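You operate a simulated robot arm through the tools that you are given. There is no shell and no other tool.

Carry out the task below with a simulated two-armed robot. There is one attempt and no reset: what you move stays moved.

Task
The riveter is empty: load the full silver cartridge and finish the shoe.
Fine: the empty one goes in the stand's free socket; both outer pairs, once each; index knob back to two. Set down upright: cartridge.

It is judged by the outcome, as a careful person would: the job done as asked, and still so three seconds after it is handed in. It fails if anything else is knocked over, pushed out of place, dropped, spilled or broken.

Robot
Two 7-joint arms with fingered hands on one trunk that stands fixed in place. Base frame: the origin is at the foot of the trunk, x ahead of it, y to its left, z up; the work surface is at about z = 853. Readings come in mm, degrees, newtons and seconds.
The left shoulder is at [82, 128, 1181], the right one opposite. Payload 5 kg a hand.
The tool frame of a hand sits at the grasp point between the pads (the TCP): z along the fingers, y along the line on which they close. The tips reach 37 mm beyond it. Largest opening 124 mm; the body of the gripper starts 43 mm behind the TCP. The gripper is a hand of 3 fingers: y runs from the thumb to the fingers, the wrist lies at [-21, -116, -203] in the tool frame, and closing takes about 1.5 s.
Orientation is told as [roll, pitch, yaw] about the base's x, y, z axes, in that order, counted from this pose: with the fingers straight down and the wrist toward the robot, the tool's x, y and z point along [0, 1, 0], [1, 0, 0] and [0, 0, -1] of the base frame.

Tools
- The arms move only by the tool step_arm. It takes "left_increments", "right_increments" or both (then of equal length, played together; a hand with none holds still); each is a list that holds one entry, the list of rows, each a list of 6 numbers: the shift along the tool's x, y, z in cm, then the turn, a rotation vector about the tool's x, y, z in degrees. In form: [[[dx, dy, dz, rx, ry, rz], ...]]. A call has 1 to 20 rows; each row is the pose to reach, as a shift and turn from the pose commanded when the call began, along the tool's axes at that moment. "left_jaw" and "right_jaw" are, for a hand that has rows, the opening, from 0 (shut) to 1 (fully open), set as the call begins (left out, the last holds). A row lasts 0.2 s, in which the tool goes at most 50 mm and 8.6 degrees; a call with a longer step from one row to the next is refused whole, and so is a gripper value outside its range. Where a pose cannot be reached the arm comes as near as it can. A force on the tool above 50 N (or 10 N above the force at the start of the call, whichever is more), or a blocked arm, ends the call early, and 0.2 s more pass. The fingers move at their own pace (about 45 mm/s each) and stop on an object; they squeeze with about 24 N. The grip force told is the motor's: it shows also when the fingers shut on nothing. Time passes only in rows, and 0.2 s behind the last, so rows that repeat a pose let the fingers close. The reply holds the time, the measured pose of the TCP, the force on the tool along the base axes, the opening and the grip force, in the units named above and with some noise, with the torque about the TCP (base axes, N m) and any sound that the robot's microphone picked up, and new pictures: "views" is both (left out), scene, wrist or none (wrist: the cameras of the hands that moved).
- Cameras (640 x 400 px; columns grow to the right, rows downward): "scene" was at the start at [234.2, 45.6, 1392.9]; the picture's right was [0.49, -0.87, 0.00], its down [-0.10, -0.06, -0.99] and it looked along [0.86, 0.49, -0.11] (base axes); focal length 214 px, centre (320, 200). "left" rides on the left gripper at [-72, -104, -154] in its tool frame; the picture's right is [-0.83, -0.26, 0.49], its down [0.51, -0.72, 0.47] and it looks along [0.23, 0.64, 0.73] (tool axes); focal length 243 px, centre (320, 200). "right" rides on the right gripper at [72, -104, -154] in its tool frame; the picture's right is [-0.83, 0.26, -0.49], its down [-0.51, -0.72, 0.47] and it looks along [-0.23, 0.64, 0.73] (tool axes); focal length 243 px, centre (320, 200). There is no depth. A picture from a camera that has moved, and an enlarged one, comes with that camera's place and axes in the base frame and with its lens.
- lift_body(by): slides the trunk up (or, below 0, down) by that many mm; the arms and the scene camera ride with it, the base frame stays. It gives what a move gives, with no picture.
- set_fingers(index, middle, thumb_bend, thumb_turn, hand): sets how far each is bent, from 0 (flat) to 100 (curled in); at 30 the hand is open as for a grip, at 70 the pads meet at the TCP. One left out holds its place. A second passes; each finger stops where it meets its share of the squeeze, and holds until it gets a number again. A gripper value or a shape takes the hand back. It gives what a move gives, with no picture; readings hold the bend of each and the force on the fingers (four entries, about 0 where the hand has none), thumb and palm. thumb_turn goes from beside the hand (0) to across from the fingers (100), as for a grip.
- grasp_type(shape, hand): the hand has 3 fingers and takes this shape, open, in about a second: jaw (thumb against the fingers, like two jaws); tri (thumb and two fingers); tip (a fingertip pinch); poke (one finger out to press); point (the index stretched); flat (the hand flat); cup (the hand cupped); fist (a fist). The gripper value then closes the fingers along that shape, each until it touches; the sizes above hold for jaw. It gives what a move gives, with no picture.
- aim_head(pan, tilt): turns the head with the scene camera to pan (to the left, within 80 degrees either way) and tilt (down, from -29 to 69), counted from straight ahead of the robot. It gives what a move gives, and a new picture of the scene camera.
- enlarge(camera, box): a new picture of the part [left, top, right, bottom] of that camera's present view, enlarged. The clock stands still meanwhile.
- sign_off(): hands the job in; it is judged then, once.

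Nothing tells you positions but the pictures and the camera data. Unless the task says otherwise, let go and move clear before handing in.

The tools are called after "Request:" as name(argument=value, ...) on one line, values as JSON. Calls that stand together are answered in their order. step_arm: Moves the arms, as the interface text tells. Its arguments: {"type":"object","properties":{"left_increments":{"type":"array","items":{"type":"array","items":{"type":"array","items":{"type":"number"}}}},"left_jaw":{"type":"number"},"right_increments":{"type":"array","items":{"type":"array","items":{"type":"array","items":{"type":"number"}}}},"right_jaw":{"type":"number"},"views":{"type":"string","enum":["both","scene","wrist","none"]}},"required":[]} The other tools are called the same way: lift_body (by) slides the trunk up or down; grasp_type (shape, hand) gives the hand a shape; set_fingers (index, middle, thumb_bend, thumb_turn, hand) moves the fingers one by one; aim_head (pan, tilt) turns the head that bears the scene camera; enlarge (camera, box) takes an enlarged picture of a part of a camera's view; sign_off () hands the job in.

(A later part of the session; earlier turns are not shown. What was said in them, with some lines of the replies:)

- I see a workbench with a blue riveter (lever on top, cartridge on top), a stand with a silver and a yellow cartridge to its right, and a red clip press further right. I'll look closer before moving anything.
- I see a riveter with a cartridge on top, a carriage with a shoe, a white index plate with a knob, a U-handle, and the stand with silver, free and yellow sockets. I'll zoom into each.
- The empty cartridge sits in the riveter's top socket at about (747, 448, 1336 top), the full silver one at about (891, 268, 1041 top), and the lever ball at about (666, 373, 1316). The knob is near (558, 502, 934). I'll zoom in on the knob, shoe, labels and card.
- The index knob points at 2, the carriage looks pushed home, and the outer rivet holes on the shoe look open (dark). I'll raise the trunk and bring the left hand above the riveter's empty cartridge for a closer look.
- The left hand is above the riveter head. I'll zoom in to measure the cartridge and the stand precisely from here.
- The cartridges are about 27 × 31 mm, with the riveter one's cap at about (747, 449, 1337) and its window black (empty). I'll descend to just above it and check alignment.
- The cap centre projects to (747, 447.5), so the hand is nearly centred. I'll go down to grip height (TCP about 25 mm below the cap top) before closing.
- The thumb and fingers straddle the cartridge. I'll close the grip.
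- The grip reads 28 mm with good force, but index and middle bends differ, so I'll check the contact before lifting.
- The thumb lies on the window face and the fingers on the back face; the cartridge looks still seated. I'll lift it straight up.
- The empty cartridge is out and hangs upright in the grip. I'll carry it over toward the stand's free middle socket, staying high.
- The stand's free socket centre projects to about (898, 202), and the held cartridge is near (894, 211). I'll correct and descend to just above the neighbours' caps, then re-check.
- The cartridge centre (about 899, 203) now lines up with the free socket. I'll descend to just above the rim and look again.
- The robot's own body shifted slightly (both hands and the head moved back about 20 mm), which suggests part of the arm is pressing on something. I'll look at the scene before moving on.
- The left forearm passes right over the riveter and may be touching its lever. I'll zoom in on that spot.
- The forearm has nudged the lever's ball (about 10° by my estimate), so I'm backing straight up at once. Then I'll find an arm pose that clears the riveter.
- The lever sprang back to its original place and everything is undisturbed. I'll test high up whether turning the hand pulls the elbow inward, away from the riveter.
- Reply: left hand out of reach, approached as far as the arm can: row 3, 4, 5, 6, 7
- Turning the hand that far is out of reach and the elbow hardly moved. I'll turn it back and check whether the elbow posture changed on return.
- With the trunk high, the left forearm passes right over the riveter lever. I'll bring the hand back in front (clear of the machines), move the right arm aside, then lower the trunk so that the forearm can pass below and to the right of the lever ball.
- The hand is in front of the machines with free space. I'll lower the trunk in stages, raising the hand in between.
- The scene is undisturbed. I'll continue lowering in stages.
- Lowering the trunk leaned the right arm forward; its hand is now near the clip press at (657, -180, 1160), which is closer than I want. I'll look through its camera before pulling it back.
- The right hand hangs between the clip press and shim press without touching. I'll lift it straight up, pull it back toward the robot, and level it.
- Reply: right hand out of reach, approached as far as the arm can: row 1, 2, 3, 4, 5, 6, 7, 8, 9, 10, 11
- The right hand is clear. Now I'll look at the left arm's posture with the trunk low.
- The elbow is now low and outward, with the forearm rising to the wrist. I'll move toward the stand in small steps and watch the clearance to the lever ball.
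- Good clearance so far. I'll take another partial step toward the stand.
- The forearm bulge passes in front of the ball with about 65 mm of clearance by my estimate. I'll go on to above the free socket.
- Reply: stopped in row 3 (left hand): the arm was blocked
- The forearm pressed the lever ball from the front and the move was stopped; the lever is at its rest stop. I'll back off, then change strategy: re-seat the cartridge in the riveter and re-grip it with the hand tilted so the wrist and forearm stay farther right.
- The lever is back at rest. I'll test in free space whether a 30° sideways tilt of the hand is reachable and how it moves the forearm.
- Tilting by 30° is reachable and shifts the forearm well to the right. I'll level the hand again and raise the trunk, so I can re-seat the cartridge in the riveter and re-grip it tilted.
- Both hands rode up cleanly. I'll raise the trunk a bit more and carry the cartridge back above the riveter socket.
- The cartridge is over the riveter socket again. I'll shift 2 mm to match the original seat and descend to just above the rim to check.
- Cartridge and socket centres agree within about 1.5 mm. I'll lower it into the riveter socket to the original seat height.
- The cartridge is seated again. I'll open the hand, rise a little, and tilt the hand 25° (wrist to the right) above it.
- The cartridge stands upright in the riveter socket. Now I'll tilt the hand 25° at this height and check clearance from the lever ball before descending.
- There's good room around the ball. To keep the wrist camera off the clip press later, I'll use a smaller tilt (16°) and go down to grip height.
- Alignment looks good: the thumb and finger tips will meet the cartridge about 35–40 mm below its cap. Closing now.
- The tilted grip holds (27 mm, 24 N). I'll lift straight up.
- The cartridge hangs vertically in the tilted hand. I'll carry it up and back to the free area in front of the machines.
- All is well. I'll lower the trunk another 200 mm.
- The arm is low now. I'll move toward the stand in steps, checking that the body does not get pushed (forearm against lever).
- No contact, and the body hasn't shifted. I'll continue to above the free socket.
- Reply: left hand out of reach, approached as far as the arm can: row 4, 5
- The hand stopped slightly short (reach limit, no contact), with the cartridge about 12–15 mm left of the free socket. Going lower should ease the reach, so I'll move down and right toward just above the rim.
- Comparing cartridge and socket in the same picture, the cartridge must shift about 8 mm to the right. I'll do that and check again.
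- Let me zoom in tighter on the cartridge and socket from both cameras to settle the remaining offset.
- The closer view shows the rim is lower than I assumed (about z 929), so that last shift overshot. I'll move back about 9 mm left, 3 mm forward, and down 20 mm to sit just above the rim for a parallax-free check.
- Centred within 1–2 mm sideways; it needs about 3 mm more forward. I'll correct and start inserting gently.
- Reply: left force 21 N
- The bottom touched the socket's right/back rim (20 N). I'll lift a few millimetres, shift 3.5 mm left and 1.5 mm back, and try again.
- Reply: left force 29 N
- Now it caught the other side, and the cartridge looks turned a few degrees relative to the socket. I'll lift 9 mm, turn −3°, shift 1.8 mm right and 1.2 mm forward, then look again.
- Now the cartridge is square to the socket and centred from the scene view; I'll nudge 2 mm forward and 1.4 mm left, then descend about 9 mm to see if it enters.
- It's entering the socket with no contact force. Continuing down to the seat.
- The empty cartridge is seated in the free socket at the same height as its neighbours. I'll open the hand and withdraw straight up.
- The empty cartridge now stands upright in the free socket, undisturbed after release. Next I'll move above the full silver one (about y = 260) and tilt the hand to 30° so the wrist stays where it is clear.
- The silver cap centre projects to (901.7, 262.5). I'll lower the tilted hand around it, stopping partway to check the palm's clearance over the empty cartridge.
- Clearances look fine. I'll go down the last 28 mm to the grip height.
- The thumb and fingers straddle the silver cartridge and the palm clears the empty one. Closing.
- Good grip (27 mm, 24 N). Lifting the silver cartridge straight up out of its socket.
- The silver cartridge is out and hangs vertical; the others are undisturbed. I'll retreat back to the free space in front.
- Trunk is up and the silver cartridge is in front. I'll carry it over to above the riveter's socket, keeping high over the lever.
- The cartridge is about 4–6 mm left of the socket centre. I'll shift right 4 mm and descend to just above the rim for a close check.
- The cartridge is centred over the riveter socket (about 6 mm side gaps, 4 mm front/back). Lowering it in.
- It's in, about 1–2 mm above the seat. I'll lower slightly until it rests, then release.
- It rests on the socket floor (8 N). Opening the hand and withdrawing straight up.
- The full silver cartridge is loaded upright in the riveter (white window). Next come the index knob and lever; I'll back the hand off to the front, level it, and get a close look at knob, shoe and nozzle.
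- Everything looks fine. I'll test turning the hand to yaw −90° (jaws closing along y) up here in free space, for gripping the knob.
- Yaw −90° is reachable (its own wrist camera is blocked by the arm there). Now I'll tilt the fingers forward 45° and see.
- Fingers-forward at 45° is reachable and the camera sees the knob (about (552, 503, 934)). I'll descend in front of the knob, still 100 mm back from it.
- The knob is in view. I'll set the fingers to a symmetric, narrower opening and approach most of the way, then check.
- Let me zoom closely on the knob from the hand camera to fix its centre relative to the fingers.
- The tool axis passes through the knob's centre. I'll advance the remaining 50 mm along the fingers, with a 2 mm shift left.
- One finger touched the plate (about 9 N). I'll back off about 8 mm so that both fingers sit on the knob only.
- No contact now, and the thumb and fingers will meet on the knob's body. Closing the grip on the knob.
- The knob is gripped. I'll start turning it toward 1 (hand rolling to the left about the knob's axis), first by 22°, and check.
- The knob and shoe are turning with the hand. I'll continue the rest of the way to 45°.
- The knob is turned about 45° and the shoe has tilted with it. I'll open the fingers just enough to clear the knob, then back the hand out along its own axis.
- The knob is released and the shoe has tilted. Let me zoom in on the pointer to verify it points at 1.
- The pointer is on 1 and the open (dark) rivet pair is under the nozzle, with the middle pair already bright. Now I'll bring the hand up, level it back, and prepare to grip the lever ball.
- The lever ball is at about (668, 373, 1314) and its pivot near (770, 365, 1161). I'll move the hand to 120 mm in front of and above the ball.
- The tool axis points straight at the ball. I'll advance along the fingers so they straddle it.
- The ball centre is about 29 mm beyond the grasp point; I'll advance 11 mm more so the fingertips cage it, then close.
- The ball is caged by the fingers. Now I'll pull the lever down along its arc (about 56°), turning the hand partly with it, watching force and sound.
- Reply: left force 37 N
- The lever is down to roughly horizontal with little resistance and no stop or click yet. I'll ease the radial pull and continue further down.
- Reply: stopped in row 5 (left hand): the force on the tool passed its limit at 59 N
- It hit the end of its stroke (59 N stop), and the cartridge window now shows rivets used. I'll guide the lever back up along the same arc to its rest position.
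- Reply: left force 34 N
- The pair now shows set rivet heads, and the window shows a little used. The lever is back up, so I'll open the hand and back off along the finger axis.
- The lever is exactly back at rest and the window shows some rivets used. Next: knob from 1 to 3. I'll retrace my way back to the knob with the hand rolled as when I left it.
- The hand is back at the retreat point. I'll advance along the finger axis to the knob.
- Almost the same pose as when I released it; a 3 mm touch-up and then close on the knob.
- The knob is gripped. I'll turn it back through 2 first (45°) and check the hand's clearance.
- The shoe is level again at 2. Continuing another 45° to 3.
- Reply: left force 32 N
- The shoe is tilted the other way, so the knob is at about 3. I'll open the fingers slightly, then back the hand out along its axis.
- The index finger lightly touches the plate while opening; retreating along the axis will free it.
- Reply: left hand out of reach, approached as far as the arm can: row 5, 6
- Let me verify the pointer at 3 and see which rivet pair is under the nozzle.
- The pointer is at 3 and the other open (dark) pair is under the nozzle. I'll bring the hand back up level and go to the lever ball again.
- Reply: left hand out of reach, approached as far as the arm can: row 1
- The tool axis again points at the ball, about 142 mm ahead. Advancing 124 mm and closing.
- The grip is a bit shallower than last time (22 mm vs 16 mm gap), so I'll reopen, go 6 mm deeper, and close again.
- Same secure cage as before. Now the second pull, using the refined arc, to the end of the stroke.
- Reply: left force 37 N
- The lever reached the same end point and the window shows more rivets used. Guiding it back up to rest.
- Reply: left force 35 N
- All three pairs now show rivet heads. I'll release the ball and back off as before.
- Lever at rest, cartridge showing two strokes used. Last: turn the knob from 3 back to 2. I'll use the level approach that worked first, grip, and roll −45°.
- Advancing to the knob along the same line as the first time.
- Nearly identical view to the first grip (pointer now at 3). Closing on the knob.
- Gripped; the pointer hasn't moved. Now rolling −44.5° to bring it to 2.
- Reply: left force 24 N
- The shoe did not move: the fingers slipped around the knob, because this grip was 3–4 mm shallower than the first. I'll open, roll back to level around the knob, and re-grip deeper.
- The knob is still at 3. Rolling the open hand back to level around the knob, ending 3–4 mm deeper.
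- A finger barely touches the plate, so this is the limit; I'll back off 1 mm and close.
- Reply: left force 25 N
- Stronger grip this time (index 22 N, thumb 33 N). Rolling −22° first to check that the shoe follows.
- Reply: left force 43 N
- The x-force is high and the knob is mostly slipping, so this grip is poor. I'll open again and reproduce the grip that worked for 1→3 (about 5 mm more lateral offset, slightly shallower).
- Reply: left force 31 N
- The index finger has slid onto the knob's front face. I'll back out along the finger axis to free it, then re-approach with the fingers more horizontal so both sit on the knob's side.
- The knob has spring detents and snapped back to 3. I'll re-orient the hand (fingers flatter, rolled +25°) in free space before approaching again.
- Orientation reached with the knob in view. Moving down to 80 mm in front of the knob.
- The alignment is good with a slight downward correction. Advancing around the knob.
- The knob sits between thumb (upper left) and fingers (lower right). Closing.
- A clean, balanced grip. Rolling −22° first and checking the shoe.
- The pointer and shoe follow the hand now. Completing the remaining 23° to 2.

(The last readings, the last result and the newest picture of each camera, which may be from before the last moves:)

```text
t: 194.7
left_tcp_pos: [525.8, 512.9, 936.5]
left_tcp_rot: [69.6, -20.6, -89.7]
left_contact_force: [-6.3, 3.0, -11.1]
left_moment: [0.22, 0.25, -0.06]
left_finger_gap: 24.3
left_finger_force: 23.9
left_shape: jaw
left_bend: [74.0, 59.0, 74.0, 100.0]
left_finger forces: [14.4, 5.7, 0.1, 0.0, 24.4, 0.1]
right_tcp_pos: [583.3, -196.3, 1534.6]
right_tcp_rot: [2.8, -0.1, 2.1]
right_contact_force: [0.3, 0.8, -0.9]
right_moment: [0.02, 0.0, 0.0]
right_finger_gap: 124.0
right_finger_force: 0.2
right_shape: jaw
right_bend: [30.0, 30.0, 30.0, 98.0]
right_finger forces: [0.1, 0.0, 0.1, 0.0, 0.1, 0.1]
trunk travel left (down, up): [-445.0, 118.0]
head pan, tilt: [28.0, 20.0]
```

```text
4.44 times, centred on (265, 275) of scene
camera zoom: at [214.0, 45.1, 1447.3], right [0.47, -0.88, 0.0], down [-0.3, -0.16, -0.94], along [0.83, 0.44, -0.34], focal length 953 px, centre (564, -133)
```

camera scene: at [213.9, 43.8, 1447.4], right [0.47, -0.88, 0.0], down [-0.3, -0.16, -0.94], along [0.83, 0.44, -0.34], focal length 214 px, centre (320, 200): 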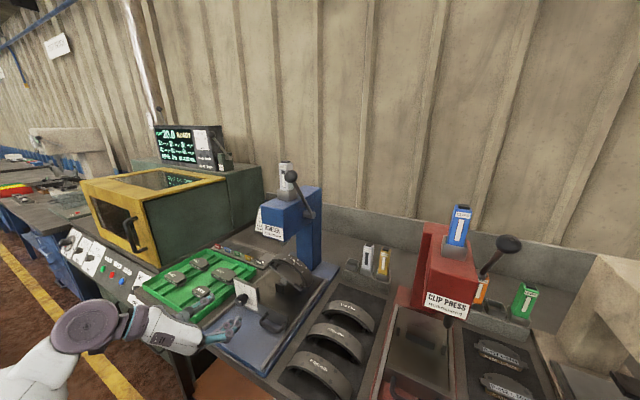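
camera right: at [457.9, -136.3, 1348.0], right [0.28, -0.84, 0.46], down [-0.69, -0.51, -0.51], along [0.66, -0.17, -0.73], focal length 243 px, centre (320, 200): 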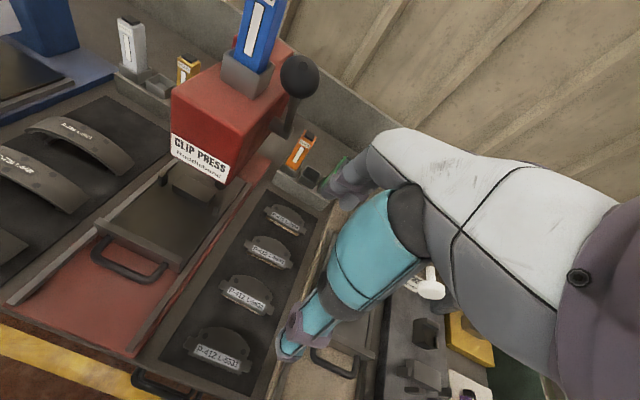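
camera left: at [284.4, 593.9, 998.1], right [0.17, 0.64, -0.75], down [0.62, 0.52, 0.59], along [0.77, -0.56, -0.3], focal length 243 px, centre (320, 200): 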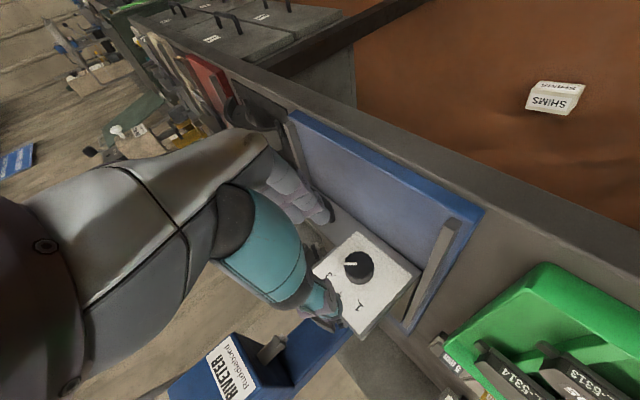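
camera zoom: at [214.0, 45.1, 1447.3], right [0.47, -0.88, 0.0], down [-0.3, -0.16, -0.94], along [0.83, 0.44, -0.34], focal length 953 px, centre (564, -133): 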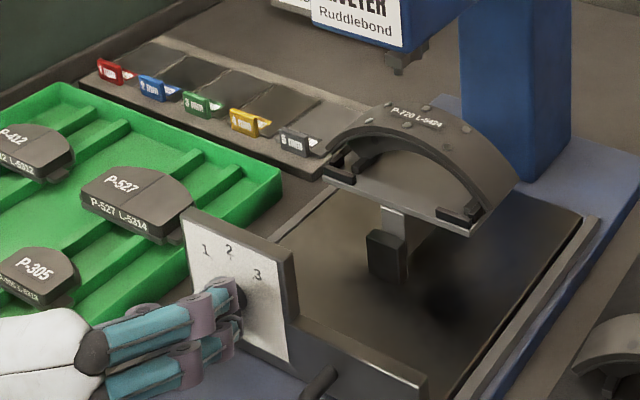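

The pointer is straight up at 2 and the shoe is level. Opening the fingers gently and backing out.

Request:
set_fingers(hand="left", index=52, middle=42, thumb_bend=52)

Request:
step_arm(left_increments=[[[0, 0, -1.0, 0, 0, 0], [0, 0, -2.5, 0, 0, 0], [0, 0, -4.5, 0, 0, 0], [0, 0, -6.5, 0, 0, 0], [0, 0, -8.5, 0, 0, 0]]], views="both")

Request:
enlarge(camera="scene", box=[230, 275, 275, 310])

Request:
enlarge(camera="scene", box=[215, 240, 325, 320])

```text
t: 195.7
left_tcp_pos: [526.4, 514.0, 938.3]
left_tcp_rot: [69.7, -20.4, -89.6]
left_contact_force: [-0.3, -0.8, 0.4]
left_moment: [0.02, 0.05, -0.02]
left_finger_gap: 60.5
left_finger_force: 0.1
left_shape: fingers
left_bend: [52.0, 42.0, 52.0, 100.0]
left_finger forces: [0.0, 0.0, 0.0, 0.0, 0.1, 0.1]
right_tcp_pos: [583.2, -196.9, 1535.1]
right_tcp_rot: [3.0, -0.3, 1.9]
right_contact_force: [0.5, -0.2, -0.6]
right_moment: [0.0, -0.02, 0.0]
right_finger_gap: 124.0
right_finger_force: 0.0
right_shape: jaw
right_bend: [30.0, 30.0, 30.0, 98.0]
right_finger forces: [0.0, 0.0, 0.1, 0.0, 0.0, 0.0]
trunk travel left (down, up): [-445.0, 118.0]
head pan, tilt: [28.0, 20.0]
```

```text
t: 196.9
left_tcp_pos: [443.7, 522.9, 962.7]
left_tcp_rot: [69.7, -20.4, -89.7]
left_contact_force: [-0.5, -0.7, -0.6]
left_moment: [0.0, -0.02, 0.0]
left_finger_gap: 60.6
left_finger_force: 0.1
left_shape: fingers
left_bend: [52.0, 42.0, 52.0, 100.0]
left_finger forces: [0.0, 0.0, 0.0, 0.0, 0.0, 0.0]
right_tcp_pos: [582.6, -197.6, 1535.5]
right_tcp_rot: [3.0, -0.3, 2.1]
right_contact_force: [-0.3, -0.4, 0.2]
right_moment: [0.0, 0.01, 0.0]
right_finger_gap: 123.9
right_finger_force: 0.1
right_shape: jaw
right_bend: [30.0, 30.0, 30.0, 98.0]
right_finger forces: [0.0, 0.0, 0.0, 0.1, 0.0, 0.0]
trunk travel left (down, up): [-445.0, 118.0]
head pan, tilt: [28.0, 20.0]
camera scene: at [213.2, 43.8, 1447.5], right [0.47, -0.88, 0.0], down [-0.3, -0.16, -0.94], along [0.83, 0.44, -0.34], focal length 214 px, centre (320, 200)
camera left: at [273.8, 615.6, 912.4], right [0.17, -0.09, -0.98], down [0.61, 0.79, 0.04], along [0.77, -0.61, 0.19], focal length 243 px, centre (320, 200)
```

scene: 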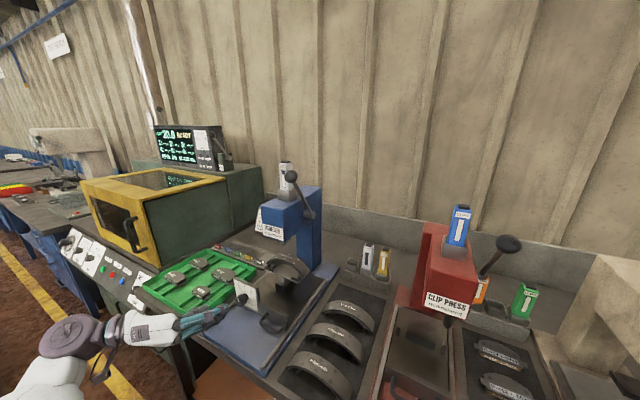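
left: 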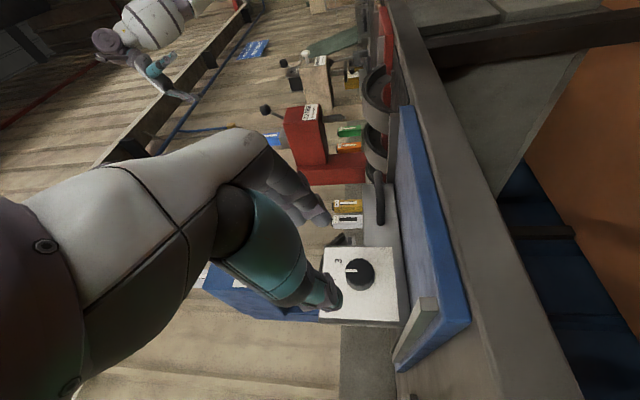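

```text
11.43 times, centred on (252, 292) of scene
camera zoom: at [213.2, 43.8, 1447.5], right [0.47, -0.88, 0.0], down [-0.3, -0.16, -0.94], along [0.83, 0.44, -0.34], focal length 2451 px, centre (1091, -857)
```

zoom: 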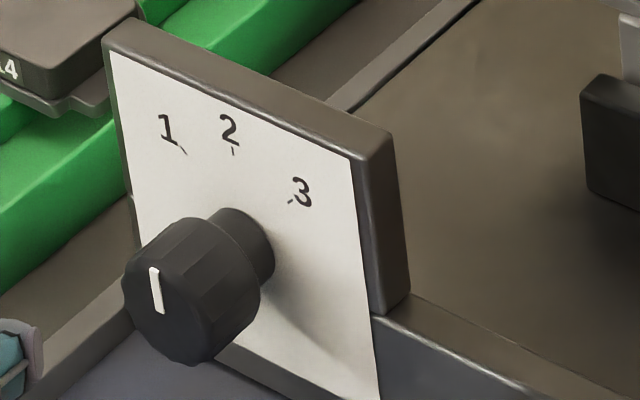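

```text
5.00 times, centred on (270, 280) of scene
camera zoom: at [213.2, 43.8, 1447.5], right [0.47, -0.88, 0.0], down [-0.3, -0.16, -0.94], along [0.83, 0.44, -0.34], focal length 1072 px, centre (570, -200)
```

zoom: 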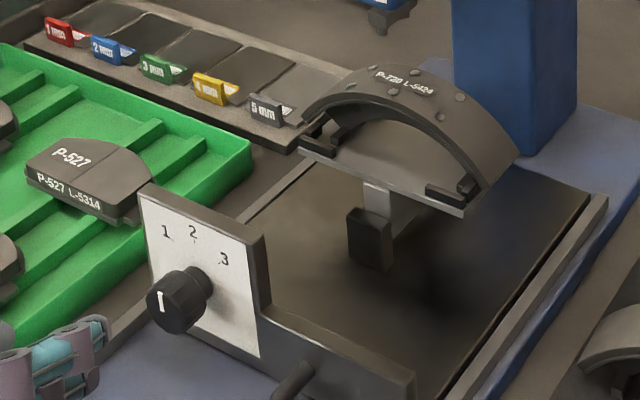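

The knob points at 2, the shoe is level and all three pairs have heads. I'll raise the hand clear and do a final inspection.

Request:
step_arm(left_increments=[[[3.5, 1.5, -1.8, 0, 0, 0], [7.0, 2.9, -3.6, 0, 0, 0], [10.5, 4.4, -5.5, 0, 0, 0], [14.0, 5.8, -7.3, 0, 0, 0], [17.5, 7.3, -9.1, 0, 0, 0], [20.9, 8.7, -10.9, 0, 0, 0], [20.9, 8.7, -10.9, 0, 0, 0]]], left_jaw=1.0, views="scene")

Request:
aim_head(pan=25, tilt=25)

Request:
enlarge(camera="scene", box=[180, 100, 420, 330])

Request:
enlarge(camera="scene", box=[340, 200, 440, 290])

```text
t: 198.5
left_tcp_pos: [416.1, 522.9, 1213.3]
left_tcp_rot: [69.7, -20.4, -89.6]
left_contact_force: [-0.2, -0.3, -0.2]
left_moment: [-0.03, 0.01, -0.02]
left_finger_gap: 123.5
left_finger_force: 0.0
left_shape: jaw
left_bend: [30.0, 30.0, 30.0, 98.0]
left_finger forces: [0.0, 0.1, 0.0, 0.0, 0.1, 0.0]
right_tcp_pos: [582.2, -196.5, 1535.7]
right_tcp_rot: [3.0, -0.2, 2.0]
right_contact_force: [-0.4, 0.1, 0.2]
right_moment: [0.02, -0.02, 0.01]
right_finger_gap: 123.7
right_finger_force: 0.0
right_shape: jaw
right_bend: [30.0, 30.0, 30.0, 98.0]
right_finger forces: [0.0, 0.1, 0.0, 0.1, 0.0, 0.1]
trunk travel left (down, up): [-445.0, 118.0]
head pan, tilt: [28.0, 20.0]
camera scene: at [213.6, 43.9, 1447.4], right [0.47, -0.88, 0.0], down [-0.3, -0.16, -0.94], along [0.83, 0.44, -0.34], focal length 214 px, centre (320, 200)
```

scene: 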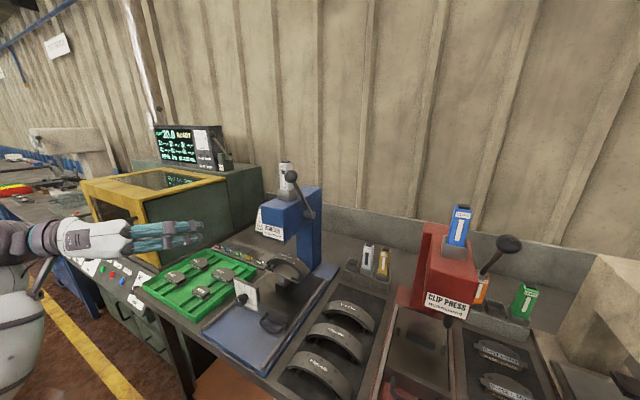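

```text
t: 199.2
left_tcp_pos: [416.7, 522.5, 1214.1]
left_tcp_rot: [69.7, -20.3, -89.7]
left_contact_force: [0.2, 0.4, -0.5]
left_moment: [-0.03, 0.01, 0.02]
left_finger_gap: 123.3
left_finger_force: 0.1
left_shape: jaw
left_bend: [30.0, 30.0, 30.0, 98.0]
left_finger forces: [0.0, 0.0, 0.0, 0.0, 0.0, 0.0]
right_tcp_pos: [582.3, -197.7, 1534.4]
right_tcp_rot: [3.0, -0.1, 1.9]
right_contact_force: [-0.1, -1.0, 0.2]
right_moment: [0.0, -0.02, 0.0]
right_finger_gap: 123.8
right_finger_force: 0.1
right_shape: jaw
right_bend: [30.0, 30.0, 30.0, 98.0]
right_finger forces: [0.0, 0.0, 0.1, 0.0, 0.1, 0.0]
trunk travel left (down, up): [-445.0, 118.0]
head pan, tilt: [25.0, 25.0]
camera scene: at [215.1, 39.2, 1439.3], right [0.42, -0.91, 0.0], down [-0.38, -0.18, -0.91], along [0.82, 0.38, -0.42], focal length 214 px, centre (320, 200)
```

scene: 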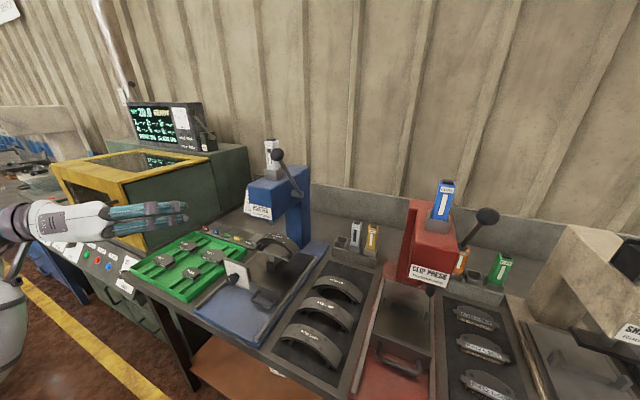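

```text
1.74 times, centred on (300, 215) of scene
camera zoom: at [215.1, 39.2, 1439.3], right [0.42, -0.91, 0.0], down [-0.38, -0.18, -0.91], along [0.82, 0.38, -0.42], focal length 373 px, centre (355, 174)
```

zoom: 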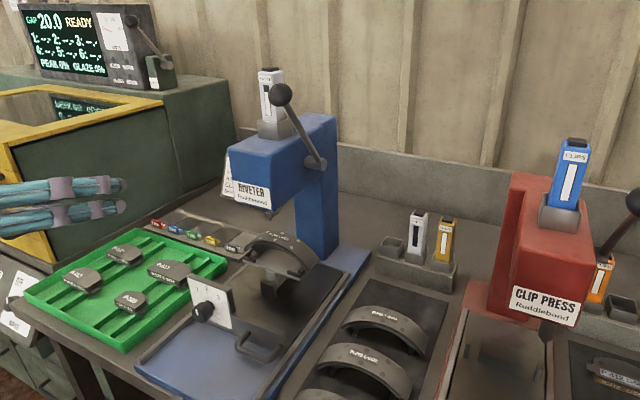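

```text
4.44 times, centred on (390, 245) of scene
camera zoom: at [215.1, 39.2, 1439.3], right [0.42, -0.91, 0.0], down [-0.38, -0.18, -0.91], along [0.82, 0.38, -0.42], focal length 953 px, centre (9, 0)
```

zoom: 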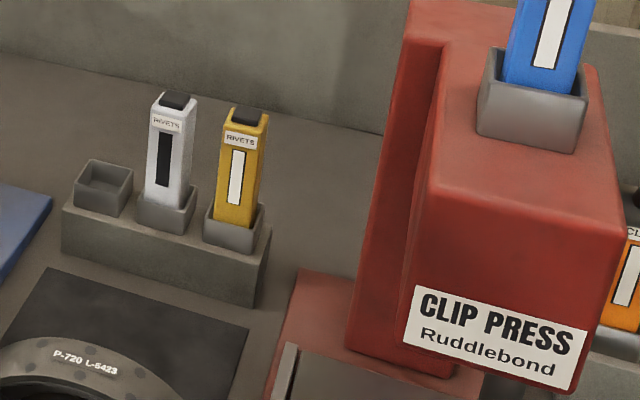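

Final check: the silver cartridge is upright in the riveter with two strokes used. The empty one stands upright in what was the free socket. The lever is at rest, the knob is at 2, all rivet heads are set, and nothing else is disturbed. Both hands are clear, so I'm handing in.

Request:
sign_off()

```text
The job is handed in.
```

The riveter is loaded and the shoe is finished; I've handed the job in.

- **Cartridges:** The full silver cartridge is seated upright in the riveter. The empty one stands upright in the stand's middle socket, which was the free one.
- **Rivets:** I pulled the lever once with the index at 1 and once with it at 3. Both outer pairs now show set heads, and the middle pair already had them. The cartridge window shows two strokes used.
- **Index knob:** It is back at 2, with the shoe level.
- **Lever:** It is at rest.

While I was carrying the empty cartridge, my left forearm pressed against the riveter lever twice. The first time it pushed the lever about 10°, while the riveter held no cartridge. Both times the lever returned to rest, and I saw no sign that anything fired.

In the last pictures nothing else looks moved or knocked over. Both hands are clear of the bench.
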